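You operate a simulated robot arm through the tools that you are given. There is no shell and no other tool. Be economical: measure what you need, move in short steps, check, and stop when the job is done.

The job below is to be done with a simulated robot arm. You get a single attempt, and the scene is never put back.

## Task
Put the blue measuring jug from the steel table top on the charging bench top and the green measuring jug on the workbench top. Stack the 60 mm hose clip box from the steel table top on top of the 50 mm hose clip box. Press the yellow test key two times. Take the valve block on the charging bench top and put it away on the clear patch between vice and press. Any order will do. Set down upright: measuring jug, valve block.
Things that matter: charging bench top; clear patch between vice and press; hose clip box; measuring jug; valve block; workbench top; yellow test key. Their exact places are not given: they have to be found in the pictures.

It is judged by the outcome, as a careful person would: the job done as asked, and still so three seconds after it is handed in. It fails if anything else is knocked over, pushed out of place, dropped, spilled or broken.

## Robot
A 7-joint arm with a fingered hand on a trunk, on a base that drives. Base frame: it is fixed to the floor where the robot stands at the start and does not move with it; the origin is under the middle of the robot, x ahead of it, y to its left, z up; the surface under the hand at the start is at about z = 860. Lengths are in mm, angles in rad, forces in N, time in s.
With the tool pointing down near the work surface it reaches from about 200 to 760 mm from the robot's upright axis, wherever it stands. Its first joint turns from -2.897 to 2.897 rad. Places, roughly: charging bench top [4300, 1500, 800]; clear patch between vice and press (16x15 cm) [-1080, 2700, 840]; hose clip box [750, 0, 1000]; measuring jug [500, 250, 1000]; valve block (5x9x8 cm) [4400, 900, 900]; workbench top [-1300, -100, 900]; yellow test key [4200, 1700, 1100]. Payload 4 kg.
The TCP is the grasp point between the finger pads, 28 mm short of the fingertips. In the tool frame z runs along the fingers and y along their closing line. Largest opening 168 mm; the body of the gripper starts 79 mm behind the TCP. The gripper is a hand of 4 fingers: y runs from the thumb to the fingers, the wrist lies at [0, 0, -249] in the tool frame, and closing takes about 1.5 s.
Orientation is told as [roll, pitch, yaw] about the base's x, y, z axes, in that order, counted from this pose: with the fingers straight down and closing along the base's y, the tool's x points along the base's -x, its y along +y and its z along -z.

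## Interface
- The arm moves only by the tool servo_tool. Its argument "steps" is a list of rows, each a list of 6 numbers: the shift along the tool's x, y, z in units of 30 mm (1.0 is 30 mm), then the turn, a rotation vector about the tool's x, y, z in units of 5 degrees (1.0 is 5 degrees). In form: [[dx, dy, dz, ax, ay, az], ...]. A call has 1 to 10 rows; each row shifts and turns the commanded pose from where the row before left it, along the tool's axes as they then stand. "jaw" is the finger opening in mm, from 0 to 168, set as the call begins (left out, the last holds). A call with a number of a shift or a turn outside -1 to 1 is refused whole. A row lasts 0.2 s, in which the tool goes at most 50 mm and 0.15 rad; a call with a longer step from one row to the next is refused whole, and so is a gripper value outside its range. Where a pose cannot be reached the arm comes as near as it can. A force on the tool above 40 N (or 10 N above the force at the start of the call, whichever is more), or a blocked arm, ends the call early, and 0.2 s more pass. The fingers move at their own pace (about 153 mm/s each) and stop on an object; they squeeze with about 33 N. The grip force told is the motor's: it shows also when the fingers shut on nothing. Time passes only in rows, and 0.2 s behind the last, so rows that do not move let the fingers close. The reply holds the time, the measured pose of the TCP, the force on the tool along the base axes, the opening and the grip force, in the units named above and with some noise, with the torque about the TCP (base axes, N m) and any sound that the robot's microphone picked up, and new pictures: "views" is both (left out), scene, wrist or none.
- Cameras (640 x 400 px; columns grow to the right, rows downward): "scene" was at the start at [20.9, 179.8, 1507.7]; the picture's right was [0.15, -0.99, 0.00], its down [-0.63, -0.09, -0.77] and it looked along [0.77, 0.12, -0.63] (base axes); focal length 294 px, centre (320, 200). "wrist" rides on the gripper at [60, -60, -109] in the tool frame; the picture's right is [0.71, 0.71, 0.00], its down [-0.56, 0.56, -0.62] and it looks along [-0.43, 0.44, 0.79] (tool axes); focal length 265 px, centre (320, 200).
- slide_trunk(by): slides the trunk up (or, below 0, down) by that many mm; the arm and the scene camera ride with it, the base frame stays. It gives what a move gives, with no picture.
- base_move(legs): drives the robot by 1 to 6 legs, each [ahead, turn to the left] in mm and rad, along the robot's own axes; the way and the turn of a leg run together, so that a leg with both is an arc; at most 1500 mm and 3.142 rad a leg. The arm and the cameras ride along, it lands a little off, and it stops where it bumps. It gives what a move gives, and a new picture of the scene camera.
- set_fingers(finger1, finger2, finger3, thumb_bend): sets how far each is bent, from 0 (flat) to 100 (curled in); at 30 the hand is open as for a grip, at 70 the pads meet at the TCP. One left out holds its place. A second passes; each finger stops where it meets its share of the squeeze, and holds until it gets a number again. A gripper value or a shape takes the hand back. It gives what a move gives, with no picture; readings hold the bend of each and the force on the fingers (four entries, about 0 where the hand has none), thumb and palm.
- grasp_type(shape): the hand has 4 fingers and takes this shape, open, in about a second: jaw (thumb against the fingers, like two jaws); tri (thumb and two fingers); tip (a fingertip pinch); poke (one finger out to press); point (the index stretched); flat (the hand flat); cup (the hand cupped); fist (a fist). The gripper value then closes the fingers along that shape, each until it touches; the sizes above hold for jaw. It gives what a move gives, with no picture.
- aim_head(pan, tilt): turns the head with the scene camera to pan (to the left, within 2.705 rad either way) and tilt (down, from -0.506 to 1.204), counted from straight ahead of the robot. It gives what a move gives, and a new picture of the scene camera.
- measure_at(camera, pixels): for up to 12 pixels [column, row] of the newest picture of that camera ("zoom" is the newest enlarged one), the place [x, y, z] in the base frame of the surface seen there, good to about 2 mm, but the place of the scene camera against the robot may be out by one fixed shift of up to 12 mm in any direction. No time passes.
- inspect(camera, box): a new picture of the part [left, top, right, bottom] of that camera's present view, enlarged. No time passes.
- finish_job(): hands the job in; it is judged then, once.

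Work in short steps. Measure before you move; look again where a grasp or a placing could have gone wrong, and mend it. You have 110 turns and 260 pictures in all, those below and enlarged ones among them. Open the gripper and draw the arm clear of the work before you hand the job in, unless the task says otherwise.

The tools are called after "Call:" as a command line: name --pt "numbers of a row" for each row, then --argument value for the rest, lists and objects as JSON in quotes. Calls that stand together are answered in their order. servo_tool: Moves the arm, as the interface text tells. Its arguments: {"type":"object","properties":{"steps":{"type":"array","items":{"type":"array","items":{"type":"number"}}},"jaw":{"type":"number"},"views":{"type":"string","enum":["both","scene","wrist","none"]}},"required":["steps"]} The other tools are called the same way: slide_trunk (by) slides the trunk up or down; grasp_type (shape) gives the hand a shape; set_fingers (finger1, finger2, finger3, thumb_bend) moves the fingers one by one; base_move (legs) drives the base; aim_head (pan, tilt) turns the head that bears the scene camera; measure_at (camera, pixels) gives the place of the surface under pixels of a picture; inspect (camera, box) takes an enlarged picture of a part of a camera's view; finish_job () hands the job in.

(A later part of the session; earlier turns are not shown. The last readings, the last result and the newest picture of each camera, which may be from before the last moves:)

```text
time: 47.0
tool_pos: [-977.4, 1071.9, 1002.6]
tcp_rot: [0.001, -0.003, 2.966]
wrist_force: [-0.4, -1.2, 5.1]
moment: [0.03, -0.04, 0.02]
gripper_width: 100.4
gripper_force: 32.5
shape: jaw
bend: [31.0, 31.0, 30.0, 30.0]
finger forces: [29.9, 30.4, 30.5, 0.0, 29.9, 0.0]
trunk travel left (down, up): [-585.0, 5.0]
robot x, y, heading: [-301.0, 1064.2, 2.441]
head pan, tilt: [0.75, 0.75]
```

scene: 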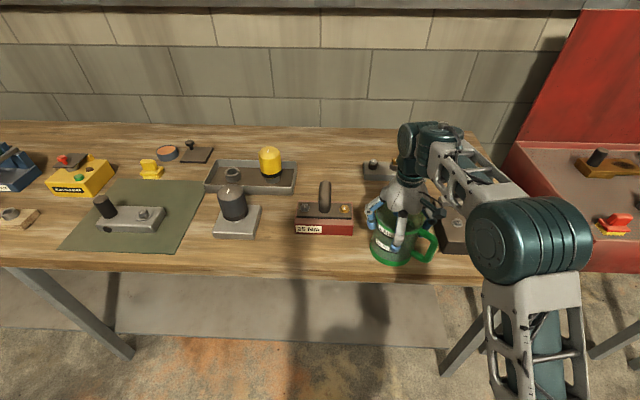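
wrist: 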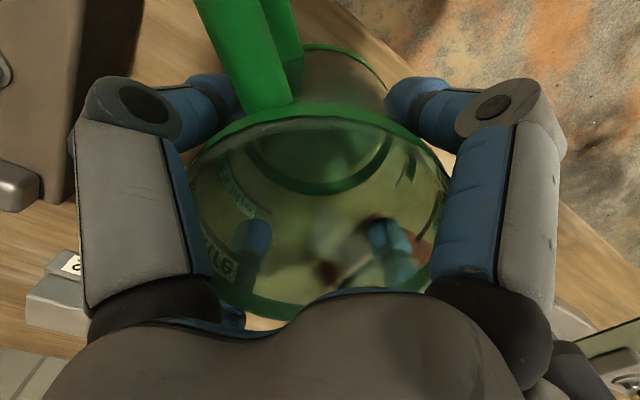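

Contact (5 N). Open and rise straight up.

Call:
servo_tool --pt "0 0 0 0 0 0" --pt "0 0 0 0 0 0" --pt "0 0 0 0 0 0" --pt "0 0 -0.3 0 0 0" --pt "0 0 -1 0 0 0" --pt "0 0 -1 0 0 0" --pt "0 0 -1 0 0 0" --pt "0 0 -1 0 0 0" --pt "0 0 -1 0 0 0" --pt "0 0 0 0 0 0" --jaw 168 --views "both"

```text
time: 49.1
tool_pos: [-975.3, 1070.8, 1161.2]
tcp_rot: [-0.003, 0.002, 2.965]
wrist_force: [-0.4, -0.1, -0.1]
moment: [-0.01, -0.04, -0.02]
gripper_width: 168.0
gripper_force: 0.0
shape: jaw
bend: [30.0, 30.0, 30.0, 30.0]
finger forces: [0.0, 0.0, 0.0, 0.1, 0.0, 0.0]
trunk travel left (down, up): [-585.0, 5.0]
robot x, y, heading: [-311.7, 1064.0, 2.44]
head pan, tilt: [0.75, 0.75]
```

scene: 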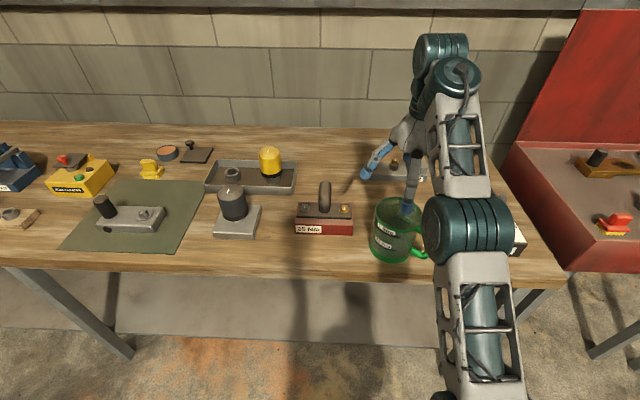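
wrist: 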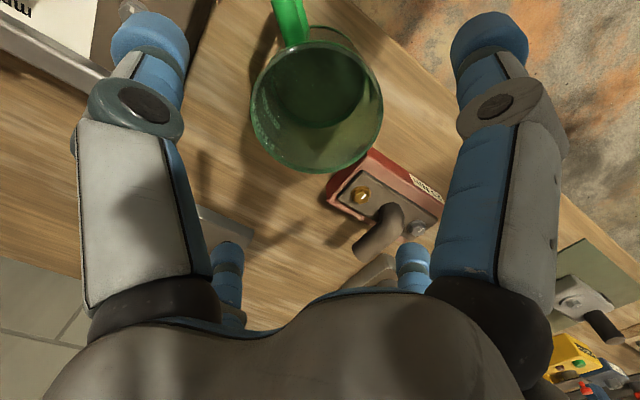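

Green jug stands upright on the workbench. Now drive around to the right side of the steel table to see the hidden faces of the boxes.

Call:
base_move --legs '[[0, 2.272], [1604, 0], [0, 1.571]]'

```text
refused: 1604 is not a number from -1500 to 1500
```

Split the long leg.

Call:
base_move --legs '[[0, 2.272], [1000, 0], [604, 0], [0, 1.571]]'

```text
time: 66.6
tool_pos: [222.2, -126.4, 1159.7]
tcp_rot: [-0.002, -0.002, 0.521]
wrist_force: [0.1, 0.2, -0.1]
moment: [-0.02, 0.01, 0.0]
gripper_width: 167.8
gripper_force: 0.1
shape: jaw
bend: [30.0, 30.0, 30.0, 30.0]
finger forces: [0.0, 0.1, 0.1, 0.0, 0.1, 0.0]
trunk travel left (down, up): [-585.0, 5.0]
robot x, y, heading: [-296.0, -548.5, -0.007]
head pan, tilt: [0.75, 0.75]
```

scene: 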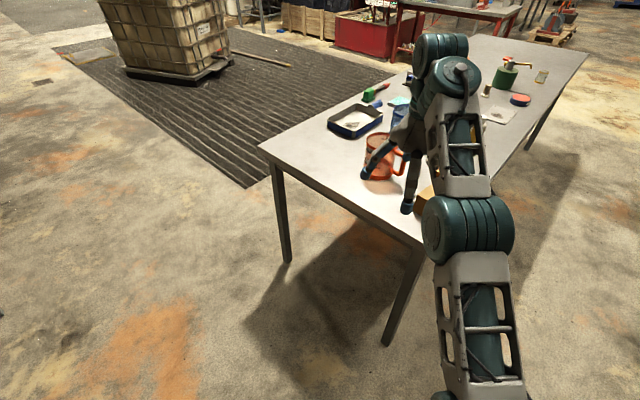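

At (-296,-548), heading 0. Drive 1100 ahead along the table's right side, then look left-back at the boxes.

Call:
base_move --legs '[[1120, 0.007]]'

Call:
aim_head --pan 1.9 --tilt 0.8

Call:
inspect --camera "scene" --box '[160, 100, 480, 300]'

```text
time: 72.3
tool_pos: [1340.1, -128.0, 1160.7]
tcp_rot: [-0.003, 0.0, 0.524]
wrist_force: [0.2, 0.0, 0.6]
moment: [-0.01, 0.02, 0.01]
gripper_width: 167.8
gripper_force: 0.1
shape: jaw
bend: [30.0, 30.0, 30.0, 30.0]
finger forces: [0.1, 0.0, 0.1, 0.0, 0.0, 0.1]
trunk travel left (down, up): [-585.0, 5.0]
robot x, y, heading: [821.0, -558.1, -0.001]
head pan, tilt: [0.75, 0.75]
```

scene: 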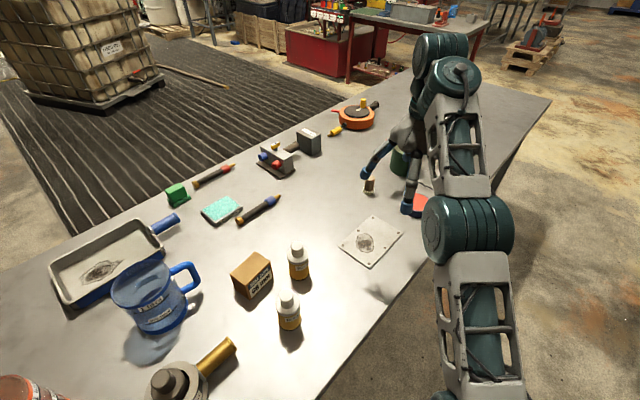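

```text
time: 73.7
tool_pos: [1341.1, -126.8, 1160.2]
tcp_rot: [-0.002, 0.002, 0.525]
wrist_force: [0.9, -1.1, 0.1]
moment: [-0.03, -0.06, 0.01]
gripper_width: 168.0
gripper_force: 0.0
shape: jaw
bend: [30.0, 30.0, 30.0, 30.0]
finger forces: [0.1, 0.0, 0.1, 0.0, 0.1, 0.1]
trunk travel left (down, up): [-585.0, 5.0]
robot x, y, heading: [822.9, -554.4, 0.005]
head pan, tilt: [1.901, 0.799]
```

scene: 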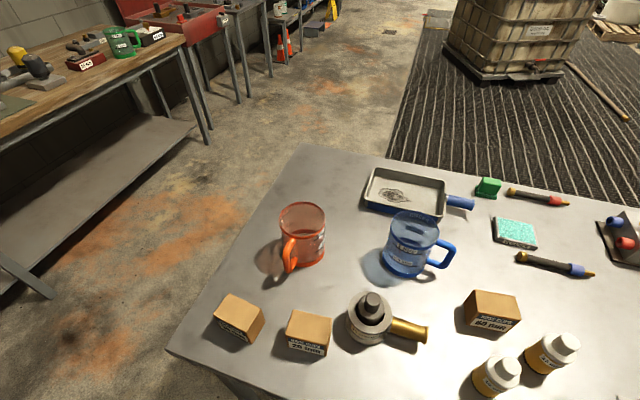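

```text
2.00 times, centred on (320, 200) of scene
```

zoom: 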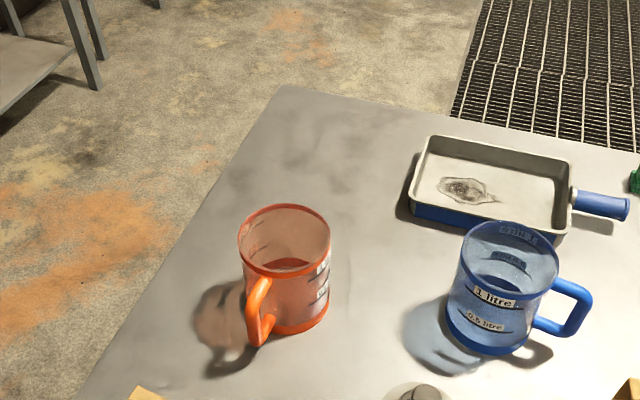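

Labels are visible on the -y faces. Enlarge them: boxes at (238,320), (308,335), (491,312).

Call:
inspect --camera "scene" --box '[200, 285, 340, 370]'

Call:
inspect --camera "scene" --box '[450, 280, 540, 340]'

```text
4.57 times, centred on (270, 328) of scene
```

zoom: 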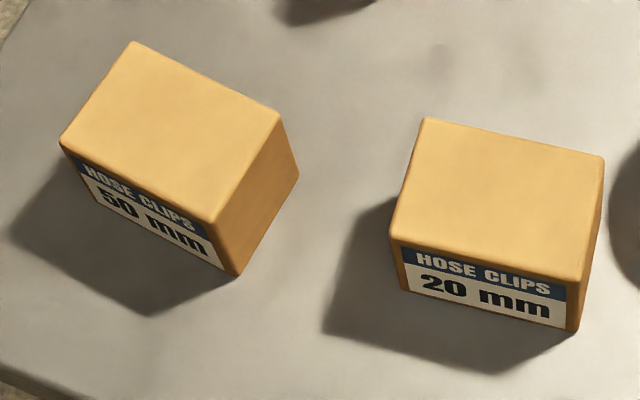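

```text
6.67 times, centred on (495, 310) of scene
```

zoom: 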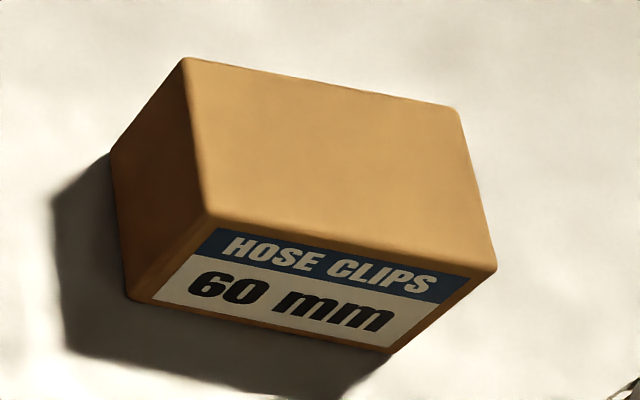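

Box C is 60, A is 20; verify B (50 vs 30) closer.

Call:
inspect --camera "scene" --box '[210, 315, 255, 345]'

Call:
measure_at --camera "scene" --pixels '[[477.5, 289.5], [518, 297.5], [523, 319], [481.5, 312], [229.5, 297.5], [261, 313], [246.5, 336], [214, 319], [412, 212], [411, 245], [390, 240], [440, 240]]'

```text
13.33 times, centred on (232, 330) of scene
```

zoom: 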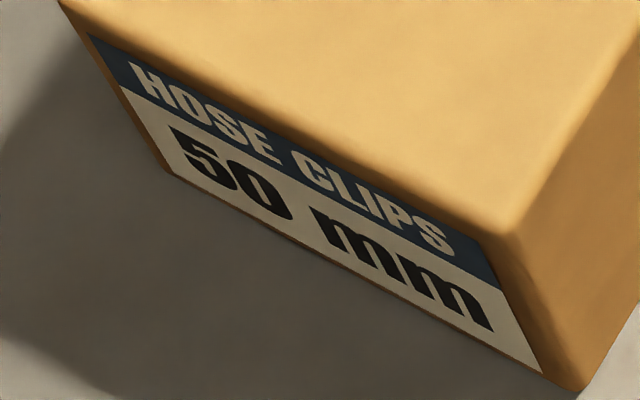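

```text
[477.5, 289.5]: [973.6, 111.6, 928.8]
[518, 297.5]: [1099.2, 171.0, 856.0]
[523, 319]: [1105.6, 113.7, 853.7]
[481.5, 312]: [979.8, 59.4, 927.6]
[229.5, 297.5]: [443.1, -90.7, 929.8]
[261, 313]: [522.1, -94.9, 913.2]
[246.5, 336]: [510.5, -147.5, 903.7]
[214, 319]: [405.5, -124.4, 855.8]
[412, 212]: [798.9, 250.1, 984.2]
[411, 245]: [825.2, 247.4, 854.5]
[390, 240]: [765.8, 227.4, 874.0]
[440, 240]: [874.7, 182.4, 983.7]
```

B is confirmed 50 mm. 60 mm box C is centred near (1016,83), rotated ~5°. I swing the hand above it, yaw to 5°, and look with the wrist camera (bottles are near).

Call:
servo_tool --pt "0.418 0.8185 0 0 0 1" --pt "0.488 0.779 0 0 0 1" --pt "0.5535 0.734 0 0 0 1" --pt "0.615 0.6825 0 0 0 1" --pt "0.6725 0.626 0 0 0 1" --pt "0.7245 0.565 0 0 0 0" --pt "0.7245 0.565 0 0 0 0" --views "none"

Call:
servo_tool --pt "0.7245 0.565 0 0 0 0" --pt "0.7245 0.565 0 0 0 0" --pt "0.7245 0.565 0 0 0 0" --pt "0.7245 0.565 0 0 0 0" --pt "0.7245 0.565 0 0 0 0" --pt "0.7245 0.565 0 0 0 0" --pt "0.7245 0.565 0 0 0 0" --pt "0 0 1 0 0 0" --pt "0 0 0 0 0 0" --views "both"

```text
time: 75.3
tool_pos: [1177.6, -22.1, 1163.0]
tcp_rot: [0.0, -0.001, 0.086]
wrist_force: [0.2, -0.2, 0.6]
moment: [0.0, 0.0, 0.02]
gripper_width: 167.7
gripper_force: 0.1
shape: jaw
bend: [30.0, 30.0, 30.0, 30.0]
finger forces: [0.0, 0.1, 0.1, 0.0, 0.1, 0.1]
trunk travel left (down, up): [-585.0, 5.0]
robot x, y, heading: [824.4, -554.2, -0.005]
head pan, tilt: [1.901, 0.799]
```

```text
time: 77.3
tool_pos: [1029.6, 54.1, 1129.6]
tcp_rot: [-0.002, -0.001, 0.088]
wrist_force: [-0.1, -0.5, 0.2]
moment: [-0.01, -0.01, 0.01]
gripper_width: 167.8
gripper_force: 0.1
shape: jaw
bend: [30.0, 30.0, 30.0, 30.0]
finger forces: [0.1, 0.0, 0.0, 0.0, 0.0, 0.1]
out of reach, approached as far as the arm can: row 5, 6, 7
trunk travel left (down, up): [-585.0, 5.0]
robot x, y, heading: [825.7, -553.9, -0.003]
head pan, tilt: [1.901, 0.799]
```

scene: 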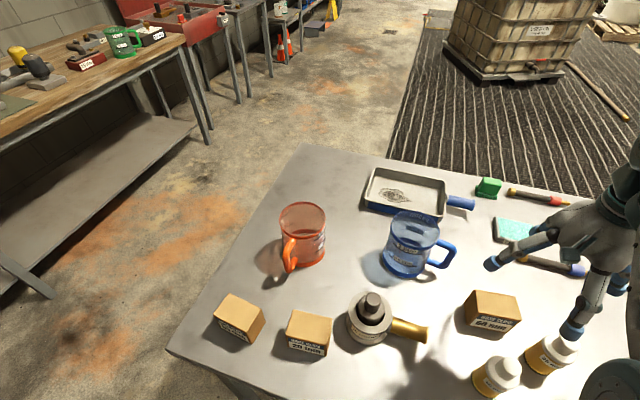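
wrist: 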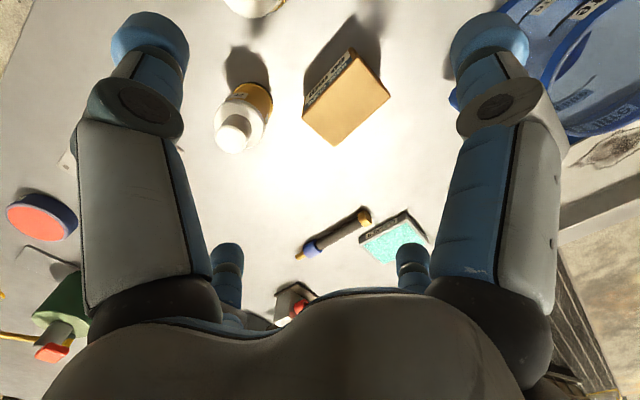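

Wrist shows the 60 mm box at (345,105) and a bottle at (240,120). Measuring.

Call:
inspect --camera "wrist" --box '[200, 20, 420, 160]'

Call:
measure_at --camera "wrist" --pixels '[[305, 116], [337, 144], [387, 96], [354, 64], [345, 105], [234, 132], [250, 95], [218, 135], [270, 95], [262, 5], [240, 80], [265, 110]]'

```text
2.86 times, centred on (310, 90) of wrist
```

zoom: 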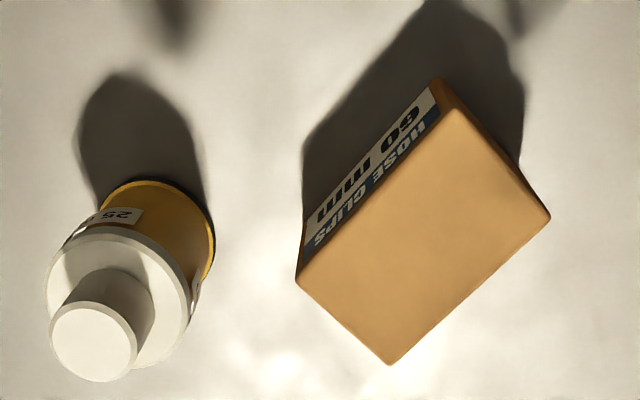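

```text
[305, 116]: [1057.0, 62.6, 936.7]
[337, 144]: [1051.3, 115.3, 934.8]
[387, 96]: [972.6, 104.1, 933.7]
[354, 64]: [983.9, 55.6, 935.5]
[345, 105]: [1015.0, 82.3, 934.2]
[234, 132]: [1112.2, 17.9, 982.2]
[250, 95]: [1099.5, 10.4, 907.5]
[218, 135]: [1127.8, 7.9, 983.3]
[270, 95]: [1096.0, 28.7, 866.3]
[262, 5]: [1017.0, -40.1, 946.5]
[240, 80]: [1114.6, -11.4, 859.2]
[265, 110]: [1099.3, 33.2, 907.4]
```

60 mm box centre (1016,84), yaw ≈6.5°; bottles at (1113,14) and (1018,-42), the latter near the thumb's path. I lower the trunk 60 for reach, narrow the fingers to 110, and centre slightly to +y.

Call:
slide_trunk --by -60

Call:
servo_tool --pt "0.174 0.615 0 0 0 -0.3" --pt "0.174 0.615 0 0 0 0" --pt "0 0 0 0 0 0" --pt "0 0 0 0 0 0" --jaw 110 --views "both"

```text
time: 78.3
tool_pos: [1029.4, 53.5, 1068.4]
tcp_rot: [-0.002, 0.001, 0.086]
wrist_force: [0.3, 0.6, -0.6]
moment: [-0.02, 0.01, 0.0]
gripper_width: 168.0
gripper_force: 0.0
shape: jaw
bend: [30.0, 30.0, 30.0, 30.0]
finger forces: [0.1, 0.0, 0.0, 0.0, 0.0, 0.1]
trunk travel left (down, up): [-525.0, 65.0]
robot x, y, heading: [823.1, -559.3, -0.001]
head pan, tilt: [1.901, 0.799]
```

```text
time: 79.3
tool_pos: [1018.9, 75.3, 1068.4]
tcp_rot: [-0.002, 0.0, 0.112]
wrist_force: [0.1, 0.1, 0.8]
moment: [0.07, 0.02, 0.01]
gripper_width: 110.6
gripper_force: 0.1
shape: jaw
bend: [27.0, 27.0, 27.0, 27.0]
finger forces: [0.0, 0.1, 0.1, 0.0, 0.0, 0.0]
out of reach, approached as far as the arm can: row 2
trunk travel left (down, up): [-525.0, 65.0]
robot x, y, heading: [821.1, -555.9, -0.001]
head pan, tilt: [1.901, 0.799]
```

scene: 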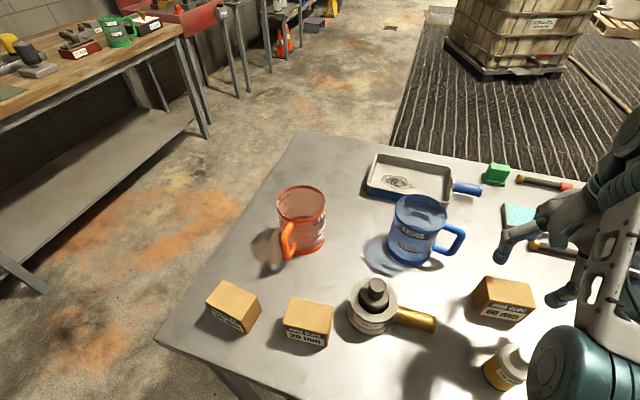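
wrist: 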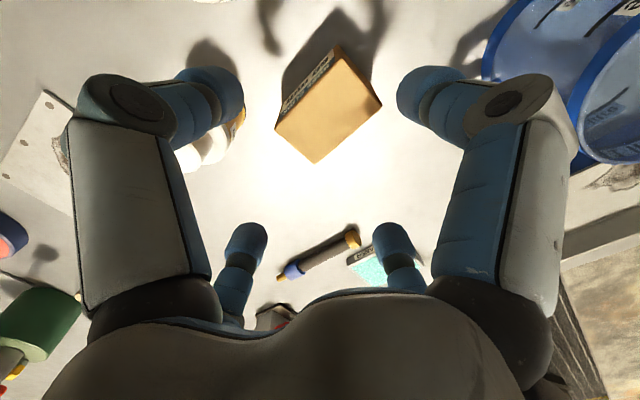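

Reach is limited a bit; lower the trunk 60 more, then finish centring.

Call:
slide_trunk --by -60

Call:
servo_tool --pt "0.13 0.38 0 0 0 0" --pt "0 0 0 0 0 0" --views "wrist"

```text
time: 80.3
tool_pos: [1018.5, 74.3, 1008.6]
tcp_rot: [-0.001, -0.002, 0.114]
wrist_force: [-0.4, 0.7, -0.5]
moment: [0.0, 0.02, -0.01]
gripper_width: 110.5
gripper_force: 0.0
shape: jaw
bend: [27.0, 27.0, 27.0, 27.0]
finger forces: [0.0, 0.1, 0.1, 0.1, 0.1, 0.1]
trunk travel left (down, up): [-465.0, 125.0]
robot x, y, heading: [824.8, -556.7, 0.002]
head pan, tilt: [1.901, 0.799]
```

```text
time: 80.9
tool_pos: [1019.1, 75.3, 1007.2]
tcp_rot: [-0.002, 0.0, 0.113]
wrist_force: [-0.1, 0.0, 0.6]
moment: [0.0, -0.01, -0.03]
gripper_width: 110.7
gripper_force: 0.0
shape: jaw
bend: [27.0, 27.0, 27.0, 27.0]
finger forces: [0.0, 0.0, 0.1, 0.0, 0.1, 0.1]
out of reach, approached as far as the arm can: row 1
trunk travel left (down, up): [-465.0, 125.0]
robot x, y, heading: [826.5, -558.5, -0.003]
head pan, tilt: [1.901, 0.799]
```

wrist: 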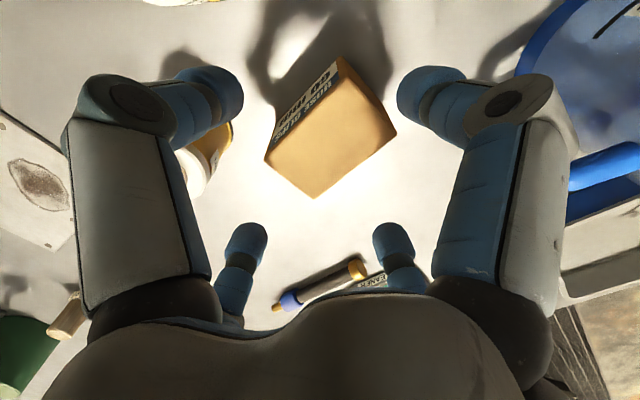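

Reach relative to the trunk is what matters; going lower with the arm will help. Descend 40 mm first (knuckles still above the bottle cap), then shift +y 12 mm.

Call:
servo_tool --pt "0 0 0.7 0 0 0" --pt "0 0 0.7 0 0 0" --pt "0.1 0.3 0 0 0 0" --pt "0 0 0 0 0 0" --views "both"

```text
time: 81.9
tool_pos: [1013.7, 85.1, 964.2]
tcp_rot: [-0.001, 0.0, 0.113]
wrist_force: [0.9, -0.2, -0.6]
moment: [-0.04, 0.03, 0.0]
gripper_width: 110.2
gripper_force: 0.1
shape: jaw
bend: [27.0, 27.0, 27.0, 27.0]
finger forces: [0.0, 0.0, 0.0, 0.0, 0.1, 0.0]
trunk travel left (down, up): [-465.0, 125.0]
robot x, y, heading: [821.2, -556.3, -0.001]
head pan, tilt: [1.901, 0.799]
```

scene: 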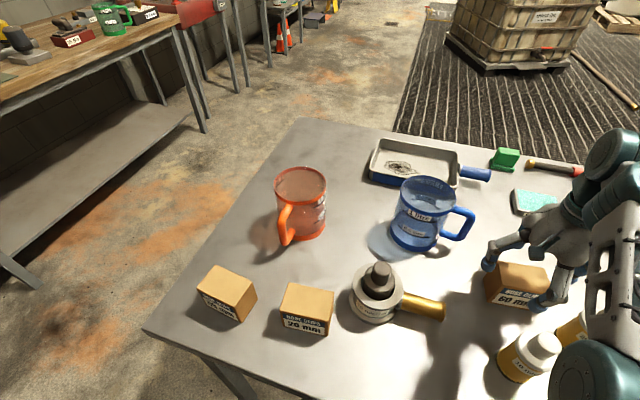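
wrist: 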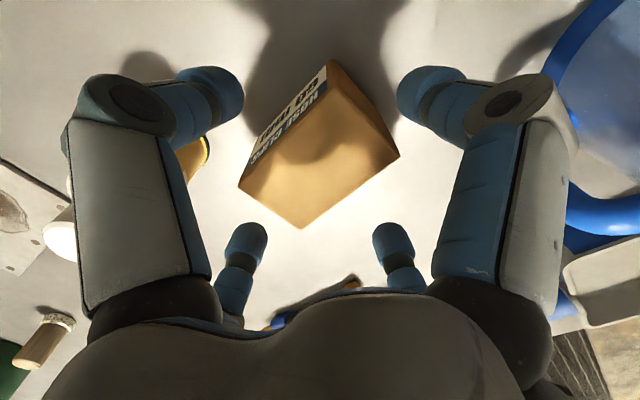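

Centred (1013.7,85.1). Nudge +2,+5 and descend 52 mm, watching force.

Call:
servo_tool --pt "-0.08 0.16 0.5 0 0 0" --pt "0 0 0.6 0 0 0" --pt "0 0 0.63 0 0 0" --pt "0 0 0 0 0 0" --views "both"

```text
time: 82.9
tool_pos: [1014.6, 87.9, 912.0]
tcp_rot: [-0.001, 0.0, 0.114]
wrist_force: [0.5, -0.2, -0.4]
moment: [-0.01, 0.0, -0.05]
gripper_width: 110.6
gripper_force: 0.0
shape: jaw
bend: [27.0, 27.0, 27.0, 27.0]
finger forces: [0.1, 0.0, 0.0, 0.0, 0.1, 0.0]
trunk travel left (down, up): [-465.0, 125.0]
robot x, y, heading: [822.0, -553.7, -0.001]
head pan, tilt: [1.901, 0.799]
```

scene: 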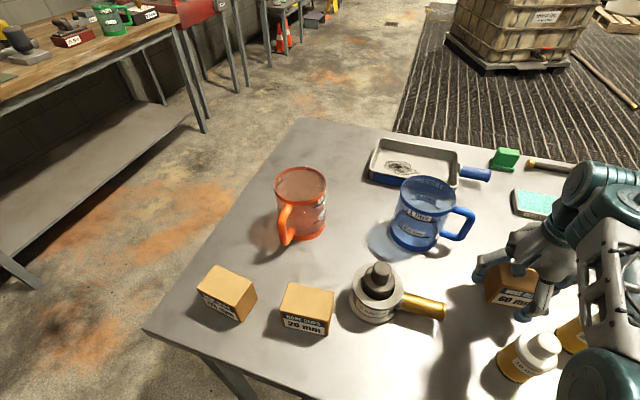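
wrist: 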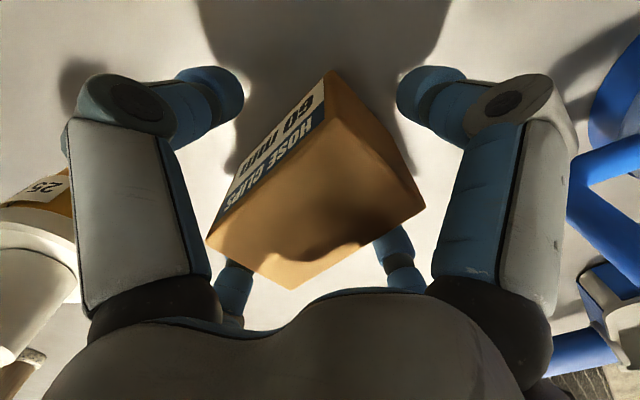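

Box lies well between the fingers, no contact. Close.

Call:
servo_tool --pt "0 0 0 0 0 0" --pt "0 0 0 0 0 0" --pt "0 0 0 0 0 0" --pt "0 0 0 0 0 0" --pt "0 0 0 0 0 0" --pt "0 0 0 0 0 0" --pt "0 0 0 0 0 0" --jaw 0 --views "wrist"

```text
time: 84.5
tool_pos: [1015.4, 88.1, 912.5]
tcp_rot: [-0.002, 0.0, 0.113]
wrist_force: [0.3, -1.0, -0.1]
moment: [-0.02, -0.03, -0.03]
gripper_width: 65.0
gripper_force: 32.8
shape: jaw
bend: [36.0, 78.0, 33.0, 42.0]
finger forces: [29.8, 30.0, 29.7, 0.1, 30.3, 0.1]
trunk travel left (down, up): [-465.0, 125.0]
robot x, y, heading: [822.2, -556.3, -0.003]
head pan, tilt: [1.901, 0.799]
```

wrist: 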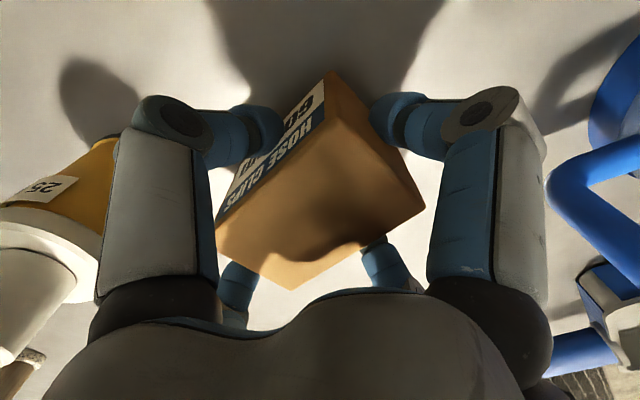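

All fingers report 30 N. Lift gently 25 mm and check.

Call:
servo_tool --pt "0 0 -0.4 0 0 0" --pt "0 0 -0.4 0 0 0" --pt "0 0 0 0 0 0" --views "both"

```text
time: 85.3
tool_pos: [1014.5, 88.7, 935.3]
tcp_rot: [-0.001, 0.001, 0.114]
wrist_force: [1.3, 0.1, -4.0]
moment: [-0.02, 0.01, -0.01]
gripper_width: 64.9
gripper_force: 33.1
shape: jaw
bend: [36.0, 78.0, 33.0, 42.0]
finger forces: [29.8, 30.1, 29.7, 0.1, 30.2, 0.0]
trunk travel left (down, up): [-465.0, 125.0]
robot x, y, heading: [826.5, -557.3, -0.003]
head pan, tilt: [1.901, 0.799]
```

scene: 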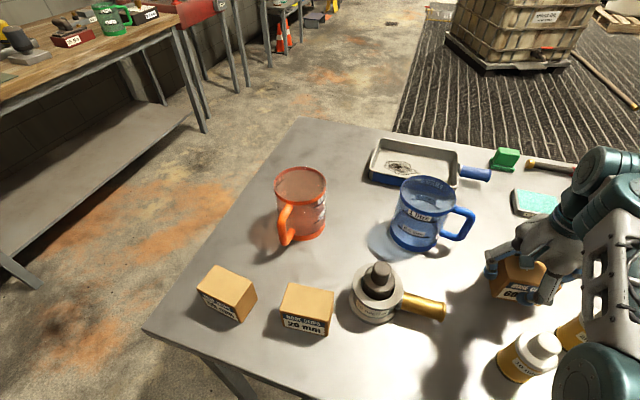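
wrist: 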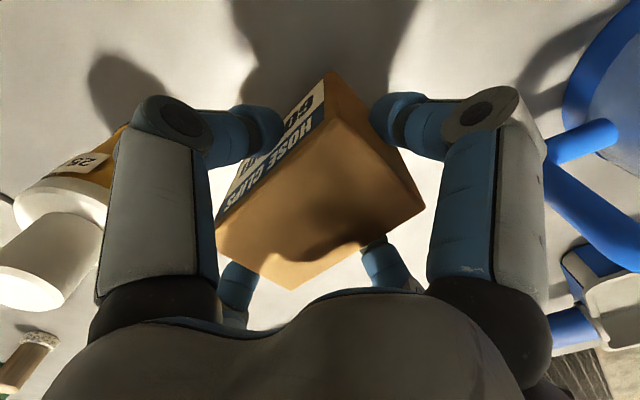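

Held securely. Raise with the trunk 125 mm (box bottom ≈1008), then carry toward the 50 mm box.

Call:
slide_trunk --by 125

Call:
servo_tool --pt "0.9326 -0.235 0 0 0 0" --pt "0.9326 -0.235 0 0 0 0" --pt "0.9326 -0.235 0 0 0 0" --pt "0.9326 -0.235 0 0 0 0" --pt "0.9326 -0.235 0 0 0 0" --pt "0.9326 -0.235 0 0 0 0" --pt "0.9326 -0.235 0 0 0 0" --pt "0.9326 -0.235 0 0 0 0" --pt "0.9326 -0.235 0 0 0 0" --views "none"

Call:
servo_tool --pt "0.9326 -0.235 0 0 0 0" --pt "0.9326 -0.235 0 0 0 0" --pt "0.9326 -0.235 0 0 0 0" --pt "0.9326 -0.235 0 0 0 0" --pt "0.9326 -0.235 0 0 0 0" --pt "0.9326 -0.235 0 0 0 0" --pt "0.9326 -0.235 0 0 0 0" --pt "0.9326 -0.235 0 0 0 0" --pt "0.9326 -0.235 0 0 0 0" --pt "0 0 0 0 0 0" --views "both"

```text
time: 86.8
tool_pos: [1015.7, 88.0, 1061.4]
tcp_rot: [-0.004, 0.0, 0.114]
wrist_force: [-0.8, 0.1, -4.4]
moment: [0.01, 0.03, -0.03]
gripper_width: 64.7
gripper_force: 33.0
shape: jaw
bend: [36.0, 78.0, 33.0, 42.0]
finger forces: [29.8, 30.2, 29.7, 0.0, 30.3, 0.0]
trunk travel left (down, up): [-590.0, 0.0]
robot x, y, heading: [822.6, -554.1, -0.002]
head pan, tilt: [1.901, 0.799]
```

```text
time: 88.8
tool_pos: [772.1, -2.3, 1060.2]
tcp_rot: [0.0, 0.001, 0.112]
wrist_force: [-0.1, -0.2, -3.9]
moment: [0.02, -0.03, -0.02]
gripper_width: 64.8
gripper_force: 33.0
shape: jaw
bend: [36.0, 78.0, 33.0, 42.0]
finger forces: [29.8, 30.2, 29.7, 0.0, 30.1, 0.0]
trunk travel left (down, up): [-590.0, 0.0]
robot x, y, heading: [822.8, -556.9, -0.003]
head pan, tilt: [1.901, 0.799]
```

```text
time: 91.0
tool_pos: [529.1, -93.0, 1061.0]
tcp_rot: [-0.001, 0.001, 0.112]
wrist_force: [0.7, -0.2, -4.4]
moment: [0.03, 0.02, 0.02]
gripper_width: 64.7
gripper_force: 33.1
shape: jaw
bend: [36.0, 78.0, 33.0, 42.0]
finger forces: [29.9, 30.1, 29.8, 0.0, 29.9, 0.0]
trunk travel left (down, up): [-590.0, 0.0]
robot x, y, heading: [823.9, -555.9, -0.0]
head pan, tilt: [1.901, 0.799]
```

scene: 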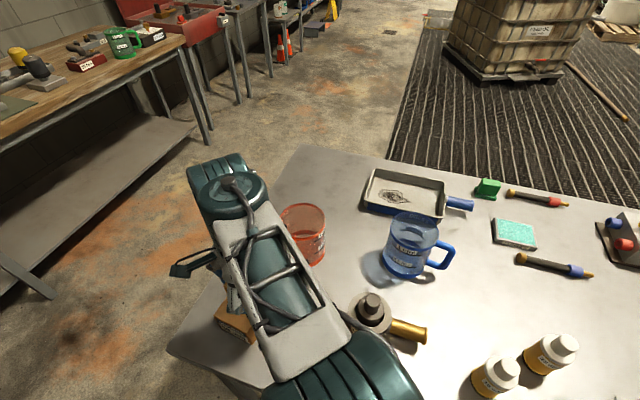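
wrist: 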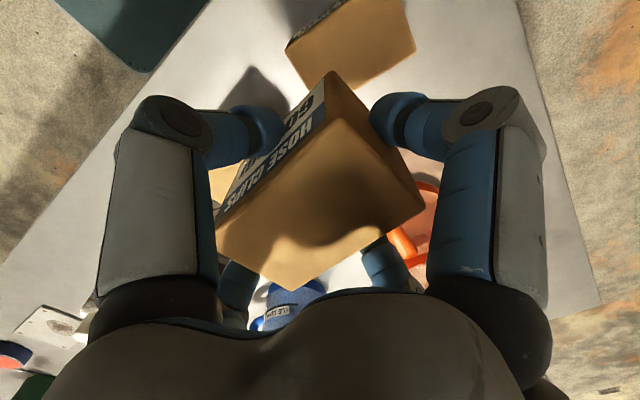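

The wrist view shows both the held box and the 50 mm box behind it (287–414, 0–90). I measure corners of both.

Call:
inspect --camera "wrist" --box '[260, 0, 440, 110]'

Call:
measure_at --camera "wrist" --pixels '[[289, 47], [309, 84], [413, 50], [402, 3], [350, 45], [293, 287], [219, 228], [422, 210], [333, 76], [300, 240], [330, 130]]'

```text
3.56 times, centred on (350, 55) of wrist
```

zoom: 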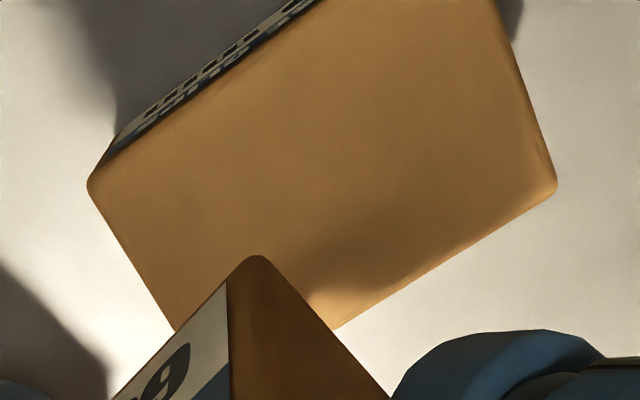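

```text
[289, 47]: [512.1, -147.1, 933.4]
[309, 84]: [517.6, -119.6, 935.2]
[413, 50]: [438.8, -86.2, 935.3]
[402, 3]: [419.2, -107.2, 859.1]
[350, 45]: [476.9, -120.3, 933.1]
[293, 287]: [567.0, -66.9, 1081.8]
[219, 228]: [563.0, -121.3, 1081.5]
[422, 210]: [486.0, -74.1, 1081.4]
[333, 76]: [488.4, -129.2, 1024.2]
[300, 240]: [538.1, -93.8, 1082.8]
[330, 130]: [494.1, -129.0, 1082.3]
```

I refine the held box's yaw with a zoom on its corners.

Call:
inspect --camera "wrist" --box '[200, 60, 440, 300]'

```text
1.67 times, centred on (320, 180) of wrist
```

zoom: 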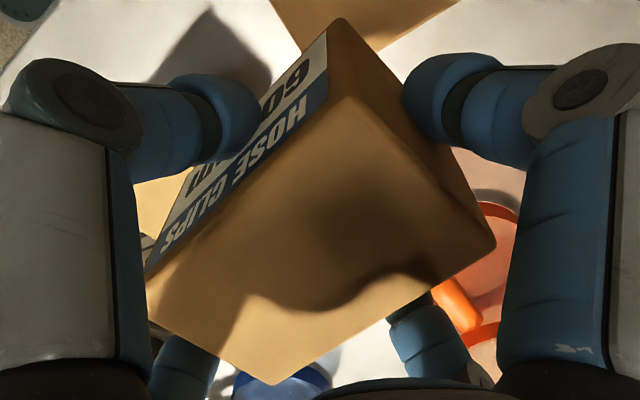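

Call:
measure_at --camera "zoom" --pixels '[[150, 284], [274, 378], [489, 243], [345, 102], [200, 238], [280, 163], [380, 315], [430, 283]]'

```text
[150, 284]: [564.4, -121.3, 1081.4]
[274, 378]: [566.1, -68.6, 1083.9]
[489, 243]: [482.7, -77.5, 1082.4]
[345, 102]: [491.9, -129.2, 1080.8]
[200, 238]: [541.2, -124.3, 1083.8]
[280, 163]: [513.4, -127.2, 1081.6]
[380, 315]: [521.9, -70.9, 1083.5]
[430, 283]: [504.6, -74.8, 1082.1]
```

Held box: centre (526.3,-99.2), yaw 6.2°; base box: centre (474.5,-116.5), yaw -6.6°. Move by (-50.5,-18.1), turn -12.8°, and lower to ~6 mm above.

Call:
servo_tool --pt "0.87 -0.206 0 0 0 0" --pt "0.87 -0.206 0 0 0 0" --pt "0 0 0 0 0 0.853" --pt "0 0 0 0 0 0.853" --pt "0 0 0 0 0 0.854" --pt "0 0 0.7 0 0 0" --pt "0 0 0.7 0 0 0" --pt "0 0 0.5 0 0 0" --pt "0 0 0 0 0 0" --views "both"

```text
time: 93.0
tool_pos: [477.9, -111.0, 1002.5]
tcp_rot: [-0.004, 0.0, -0.11]
wrist_force: [0.2, -0.2, -3.7]
moment: [0.03, -0.02, -0.02]
gripper_width: 64.8
gripper_force: 33.2
shape: jaw
bend: [36.0, 78.0, 33.0, 42.0]
finger forces: [29.9, 30.2, 29.8, 0.0, 30.0, 0.1]
trunk travel left (down, up): [-590.0, 0.0]
robot x, y, heading: [823.1, -557.2, -0.003]
head pan, tilt: [1.901, 0.799]
```

scene: 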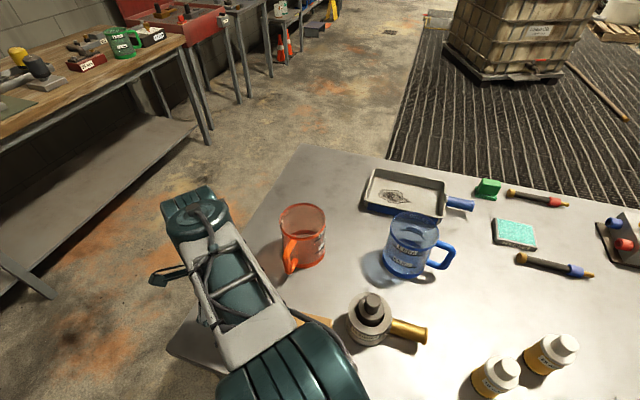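
wrist: 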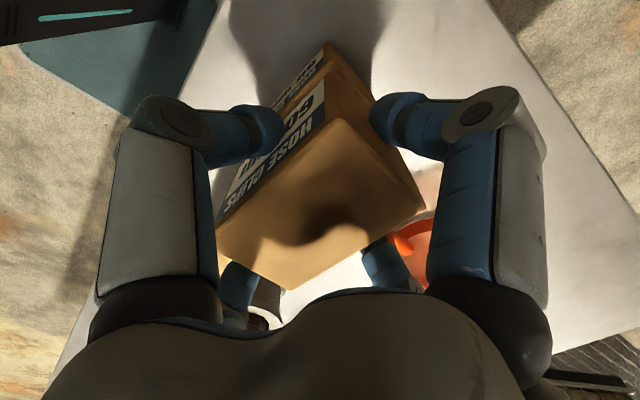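

Alignment looks right. Lower the last ~13 mm in small rows to contact.

Call:
servo_tool --pt "0 0 0.25 0 0 0" --pt "0 0 0.1 0 0 0" --pt "0 0 0.06 0 0 0" --pt "0 0 0.05 0 0 0" --pt "0 0 0 0 0 0" --views "wrist"

```text
time: 94.2
tool_pos: [476.9, -112.8, 989.9]
tcp_rot: [-0.001, -0.001, -0.11]
wrist_force: [0.3, -0.7, -3.1]
moment: [0.04, 0.04, -0.02]
gripper_width: 64.6
gripper_force: 33.0
shape: jaw
bend: [36.0, 78.0, 33.0, 42.0]
finger forces: [29.9, 30.1, 29.8, 0.0, 30.0, 0.1]
trunk travel left (down, up): [-590.0, 0.0]
robot x, y, heading: [822.8, -552.7, -0.005]
head pan, tilt: [1.901, 0.799]
```

wrist: 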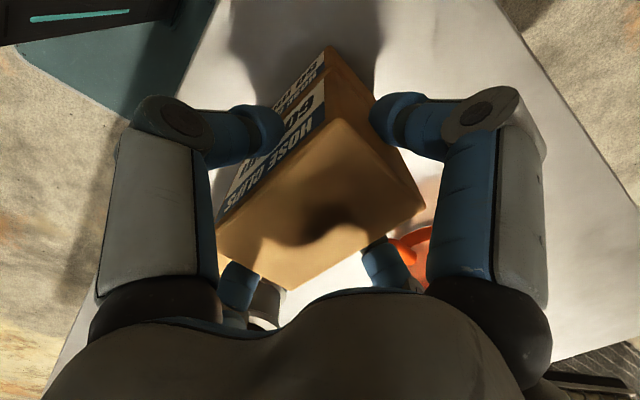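

Slight unloading only (−3.1 N); lower a few more mm.

Call:
servo_tool --pt "0 0 0.05 0 0 0" --pt "0 0 0.05 0 0 0" --pt "0 0 0 0 0 0" --views "none"

```text
time: 95.0
tool_pos: [478.3, -110.7, 986.2]
tcp_rot: [0.002, 0.0, -0.11]
wrist_force: [0.1, 0.6, 2.2]
moment: [-0.04, -0.06, 0.02]
gripper_width: 64.7
gripper_force: 33.2
shape: jaw
bend: [36.0, 78.0, 33.0, 42.0]
finger forces: [30.3, 30.6, 30.1, 0.0, 30.5, 0.1]
trunk travel left (down, up): [-590.0, 0.0]
robot x, y, heading: [825.9, -555.9, -0.007]
head pan, tilt: [1.901, 0.799]
```

Contact (+2 N from −4). Open and rise.

Call:
servo_tool --pt "0 0 0 0 0 0" --pt "0 0 0 0 0 0" --pt "0 0 0 0 0 0" --pt "0 0 -0.5 0 0 0" --pt "0 0 -1 0 0 0" --pt "0 0 -1 0 0 0" --pt "0 0 -1 0 0 0" --pt "0 0 -1 0 0 0" --pt "0 0 0 0 0 0" --jaw 140 --views "both"

```text
time: 97.0
tool_pos: [479.0, -110.8, 1122.7]
tcp_rot: [-0.001, -0.002, -0.11]
wrist_force: [-0.5, 0.3, 0.1]
moment: [-0.01, -0.02, 0.0]
gripper_width: 139.6
gripper_force: 0.2
shape: jaw
bend: [23.0, 23.0, 23.0, 23.0]
finger forces: [0.1, 0.1, 0.0, 0.0, 0.0, 0.0]
trunk travel left (down, up): [-590.0, 0.0]
robot x, y, heading: [825.8, -557.1, -0.001]
head pan, tilt: [1.901, 0.799]
```

scene: 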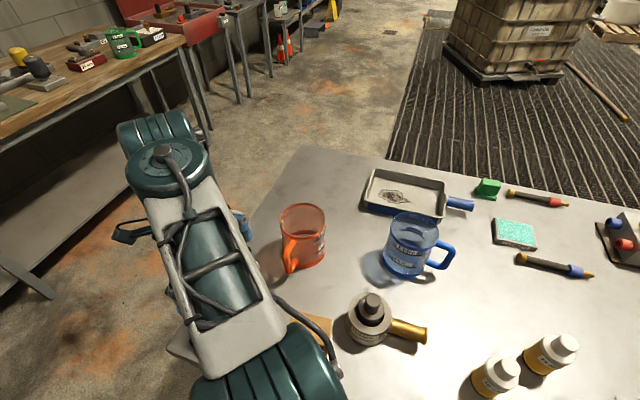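
wrist: 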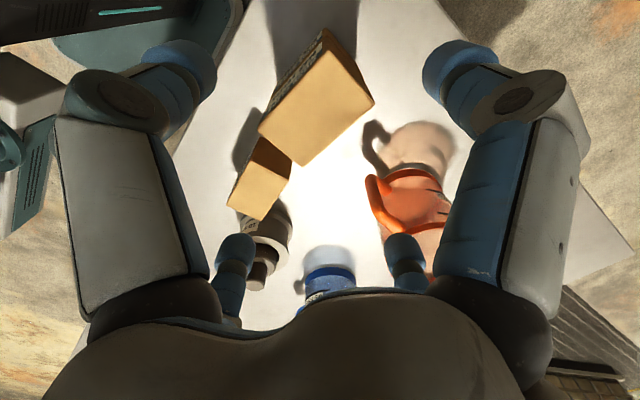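

The stack stands (wrist (315,105)). Next the blue jug; I check how much room there is between my base and the table edge, and view the stack.

Call:
aim_head --pan 1.57 --tilt 1.2

Call:
measure_at --camera "scene" --pixels '[[320, 350], [320, 380], [320, 395], [250, 390], [400, 390], [200, 390], [320, 300]]'

```text
time: 97.9
tool_pos: [478.7, -110.1, 1121.2]
tcp_rot: [-0.002, -0.001, -0.111]
wrist_force: [-0.8, 0.0, -0.1]
moment: [0.0, -0.01, -0.02]
gripper_width: 139.4
gripper_force: 0.0
shape: jaw
bend: [23.0, 23.0, 23.0, 23.0]
finger forces: [0.0, 0.1, 0.0, 0.0, 0.0, 0.0]
trunk travel left (down, up): [-590.0, 0.0]
robot x, y, heading: [820.7, -558.6, 0.001]
head pan, tilt: [1.571, 1.201]
```

scene: 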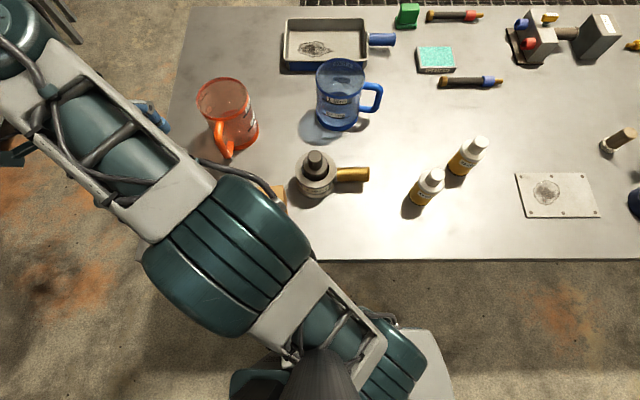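

```text
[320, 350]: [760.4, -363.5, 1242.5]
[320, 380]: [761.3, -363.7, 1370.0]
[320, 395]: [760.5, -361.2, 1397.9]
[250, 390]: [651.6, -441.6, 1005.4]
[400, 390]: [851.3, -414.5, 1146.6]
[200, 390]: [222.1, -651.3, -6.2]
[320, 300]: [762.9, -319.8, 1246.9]
```

I measure the white body at (430,360) and the jug rim.

Call:
measure_at --camera "scene" --pixels '[[430, 345], [440, 370], [448, 395], [400, 335], [340, 63], [319, 82], [363, 84], [338, 105], [379, 97], [340, 128], [345, 135], [250, 385]]'

Call:
inspect --camera "scene" --box '[290, 40, 410, 150]'

```text
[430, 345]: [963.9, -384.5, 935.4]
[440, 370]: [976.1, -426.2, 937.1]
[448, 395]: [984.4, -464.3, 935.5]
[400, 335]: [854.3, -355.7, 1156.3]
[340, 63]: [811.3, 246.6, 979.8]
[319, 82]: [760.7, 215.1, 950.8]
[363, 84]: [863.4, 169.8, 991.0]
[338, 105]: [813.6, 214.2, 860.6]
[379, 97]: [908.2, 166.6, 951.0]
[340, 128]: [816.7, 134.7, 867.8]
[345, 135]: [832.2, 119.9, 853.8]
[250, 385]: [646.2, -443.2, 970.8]
```

```text
3.64 times, centred on (350, 95) of scene
```

zoom: 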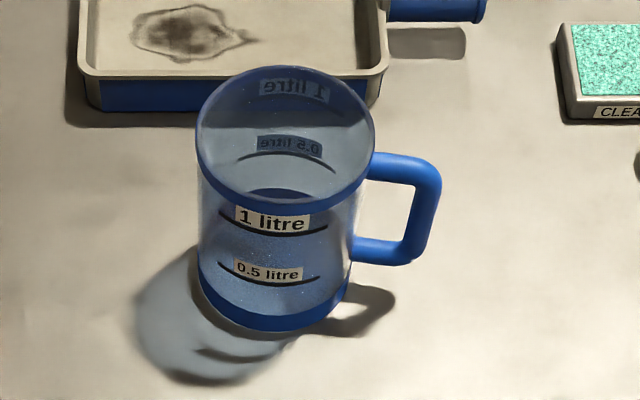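

Blue jug centre ≈(814,186), handle toward +x/−y. I check the robot base extent in the wrist view (teal plate at top left).

Call:
measure_at --camera "wrist" --pixels '[[130, 20], [70, 35], [190, 50], [225, 40], [100, 60], [20, 95], [40, 170], [245, 10], [5, 230], [160, 35]]'

Call:
measure_at --camera "scene" --pixels '[[325, 72], [300, 68], [365, 70], [312, 160], [365, 175], [300, 180], [320, 255], [500, 258]]'

```text
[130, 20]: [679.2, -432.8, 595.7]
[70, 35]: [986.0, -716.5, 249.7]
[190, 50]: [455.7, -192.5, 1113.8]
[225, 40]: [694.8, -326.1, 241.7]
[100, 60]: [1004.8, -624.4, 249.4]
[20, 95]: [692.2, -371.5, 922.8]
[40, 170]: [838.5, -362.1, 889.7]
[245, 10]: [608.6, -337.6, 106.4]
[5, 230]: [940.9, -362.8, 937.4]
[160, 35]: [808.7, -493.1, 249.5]
```

```text
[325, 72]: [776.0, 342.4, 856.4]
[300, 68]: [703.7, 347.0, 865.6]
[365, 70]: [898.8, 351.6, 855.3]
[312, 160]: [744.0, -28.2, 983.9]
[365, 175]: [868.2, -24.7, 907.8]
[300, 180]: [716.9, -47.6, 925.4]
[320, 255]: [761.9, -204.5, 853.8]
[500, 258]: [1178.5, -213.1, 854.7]
```

The low base (half-width ~230 at z 250) fits under the table; the body side is at y≈-362. I do a small S-move to get 77 mm closer to the table.

Call:
base_move --legs '[[0, 0.3], [260, 0], [0, -0.3], [-250, 0]]'

```text
time: 103.1
tool_pos: [472.7, -32.7, 1121.3]
tcp_rot: [-0.001, -0.002, -0.113]
wrist_force: [0.8, 0.0, -0.5]
moment: [0.02, -0.03, 0.01]
gripper_width: 139.8
gripper_force: 0.0
shape: jaw
bend: [23.0, 23.0, 23.0, 23.0]
finger forces: [0.0, 0.1, 0.1, 0.0, 0.0, 0.0]
trunk travel left (down, up): [-590.0, 0.0]
robot x, y, heading: [820.0, -478.7, -0.003]
head pan, tilt: [1.571, 1.201]
```

scene: 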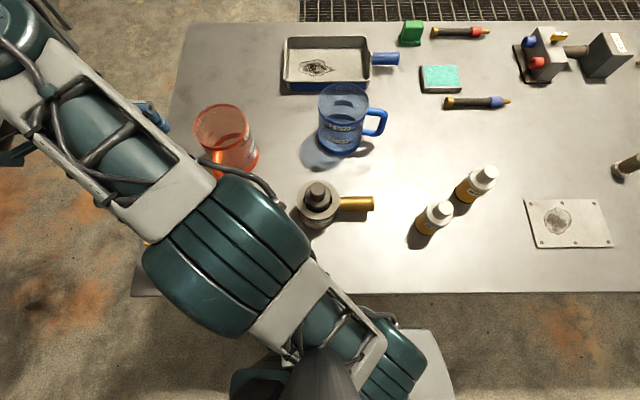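

Now at y≈-479. Swing the open hand over the blue jug, yawing to 33° (fingers diagonal to the handle).

Call:
servo_tool --pt "-0.7496 0.608 0 0 0 -1" --pt "-0.7998 0.54 0 0 0 -1" --pt "-0.8438 0.4687 0 0 0 -1" --pt "-0.8814 0.3934 0 0 0 -1" --pt "-0.9124 0.315 0 0 0 -1" --pt "-0.9364 0.2342 0 0 0 -1" --pt "-0.9532 0.1519 0 0 0 -1" --jaw 168 --views "none"

Call:
servo_tool --pt "-0.9629 0.0682 0.2 0 0 -1" --pt "-0.9651 -0.016 0.2 0 0 0" --pt "-0.9651 -0.016 0.2 0 0 0" --pt "-0.9651 -0.016 0.2 0 0 0" --pt "-0.9651 -0.016 0.2 0 0 0" --pt "-0.9651 -0.016 0.1 0 0 0" --pt "-0.9651 -0.016 0 0 0 0" --pt "0 0 0 0 0 0" --views "both"

```text
time: 104.7
tool_pos: [644.2, 75.2, 1124.2]
tcp_rot: [-0.003, 0.0, 0.499]
wrist_force: [-1.5, -0.5, -0.8]
moment: [-0.02, 0.02, 0.0]
gripper_width: 167.7
gripper_force: 0.0
shape: jaw
bend: [30.0, 30.0, 30.0, 30.0]
finger forces: [0.0, 0.0, 0.0, 0.0, 0.0, 0.0]
trunk travel left (down, up): [-590.0, 0.0]
robot x, y, heading: [815.7, -476.5, -0.004]
head pan, tilt: [1.571, 1.201]
```

```text
time: 106.5
tool_pos: [814.8, 184.0, 1088.6]
tcp_rot: [0.0, 0.0, 0.584]
wrist_force: [-0.6, 0.7, 0.0]
moment: [-0.02, -0.02, 0.02]
gripper_width: 168.0
gripper_force: 0.0
shape: jaw
bend: [30.0, 30.0, 30.0, 30.0]
finger forces: [0.0, 0.0, 0.0, 0.1, 0.1, 0.0]
trunk travel left (down, up): [-590.0, 0.0]
robot x, y, heading: [815.4, -479.2, -0.002]
head pan, tilt: [1.571, 1.201]
```

scene: 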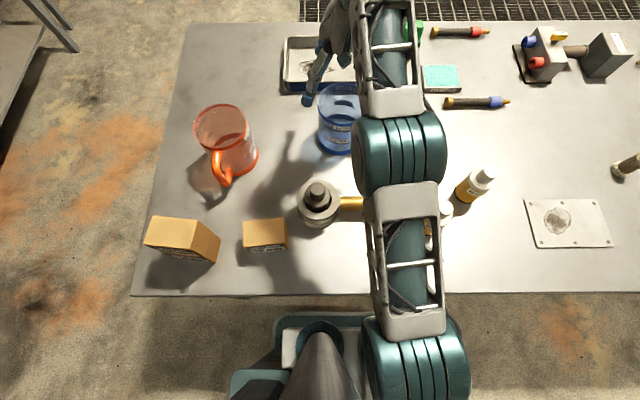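
wrist: 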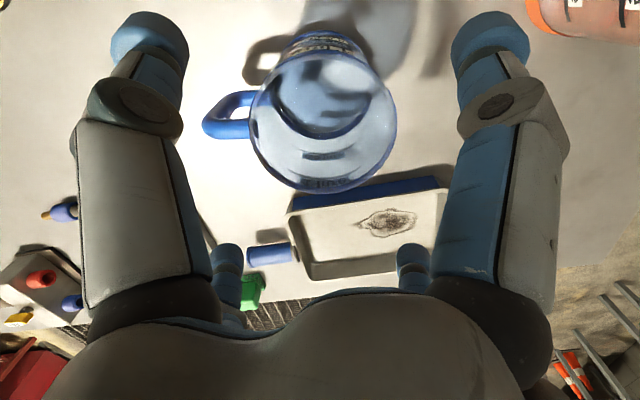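

Handle lies between two fingers. Measure rim points to refine the centre.

Call:
measure_at --camera "wrist" --pixels '[[330, 190], [262, 160], [385, 160], [252, 115], [394, 120], [295, 183], [362, 180], [230, 128], [215, 122]]'

```text
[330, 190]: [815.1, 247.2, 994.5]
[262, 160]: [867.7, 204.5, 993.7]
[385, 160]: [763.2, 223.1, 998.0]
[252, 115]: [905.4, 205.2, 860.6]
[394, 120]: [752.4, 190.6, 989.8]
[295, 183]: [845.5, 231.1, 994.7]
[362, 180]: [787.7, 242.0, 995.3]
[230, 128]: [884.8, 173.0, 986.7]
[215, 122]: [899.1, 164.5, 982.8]
```

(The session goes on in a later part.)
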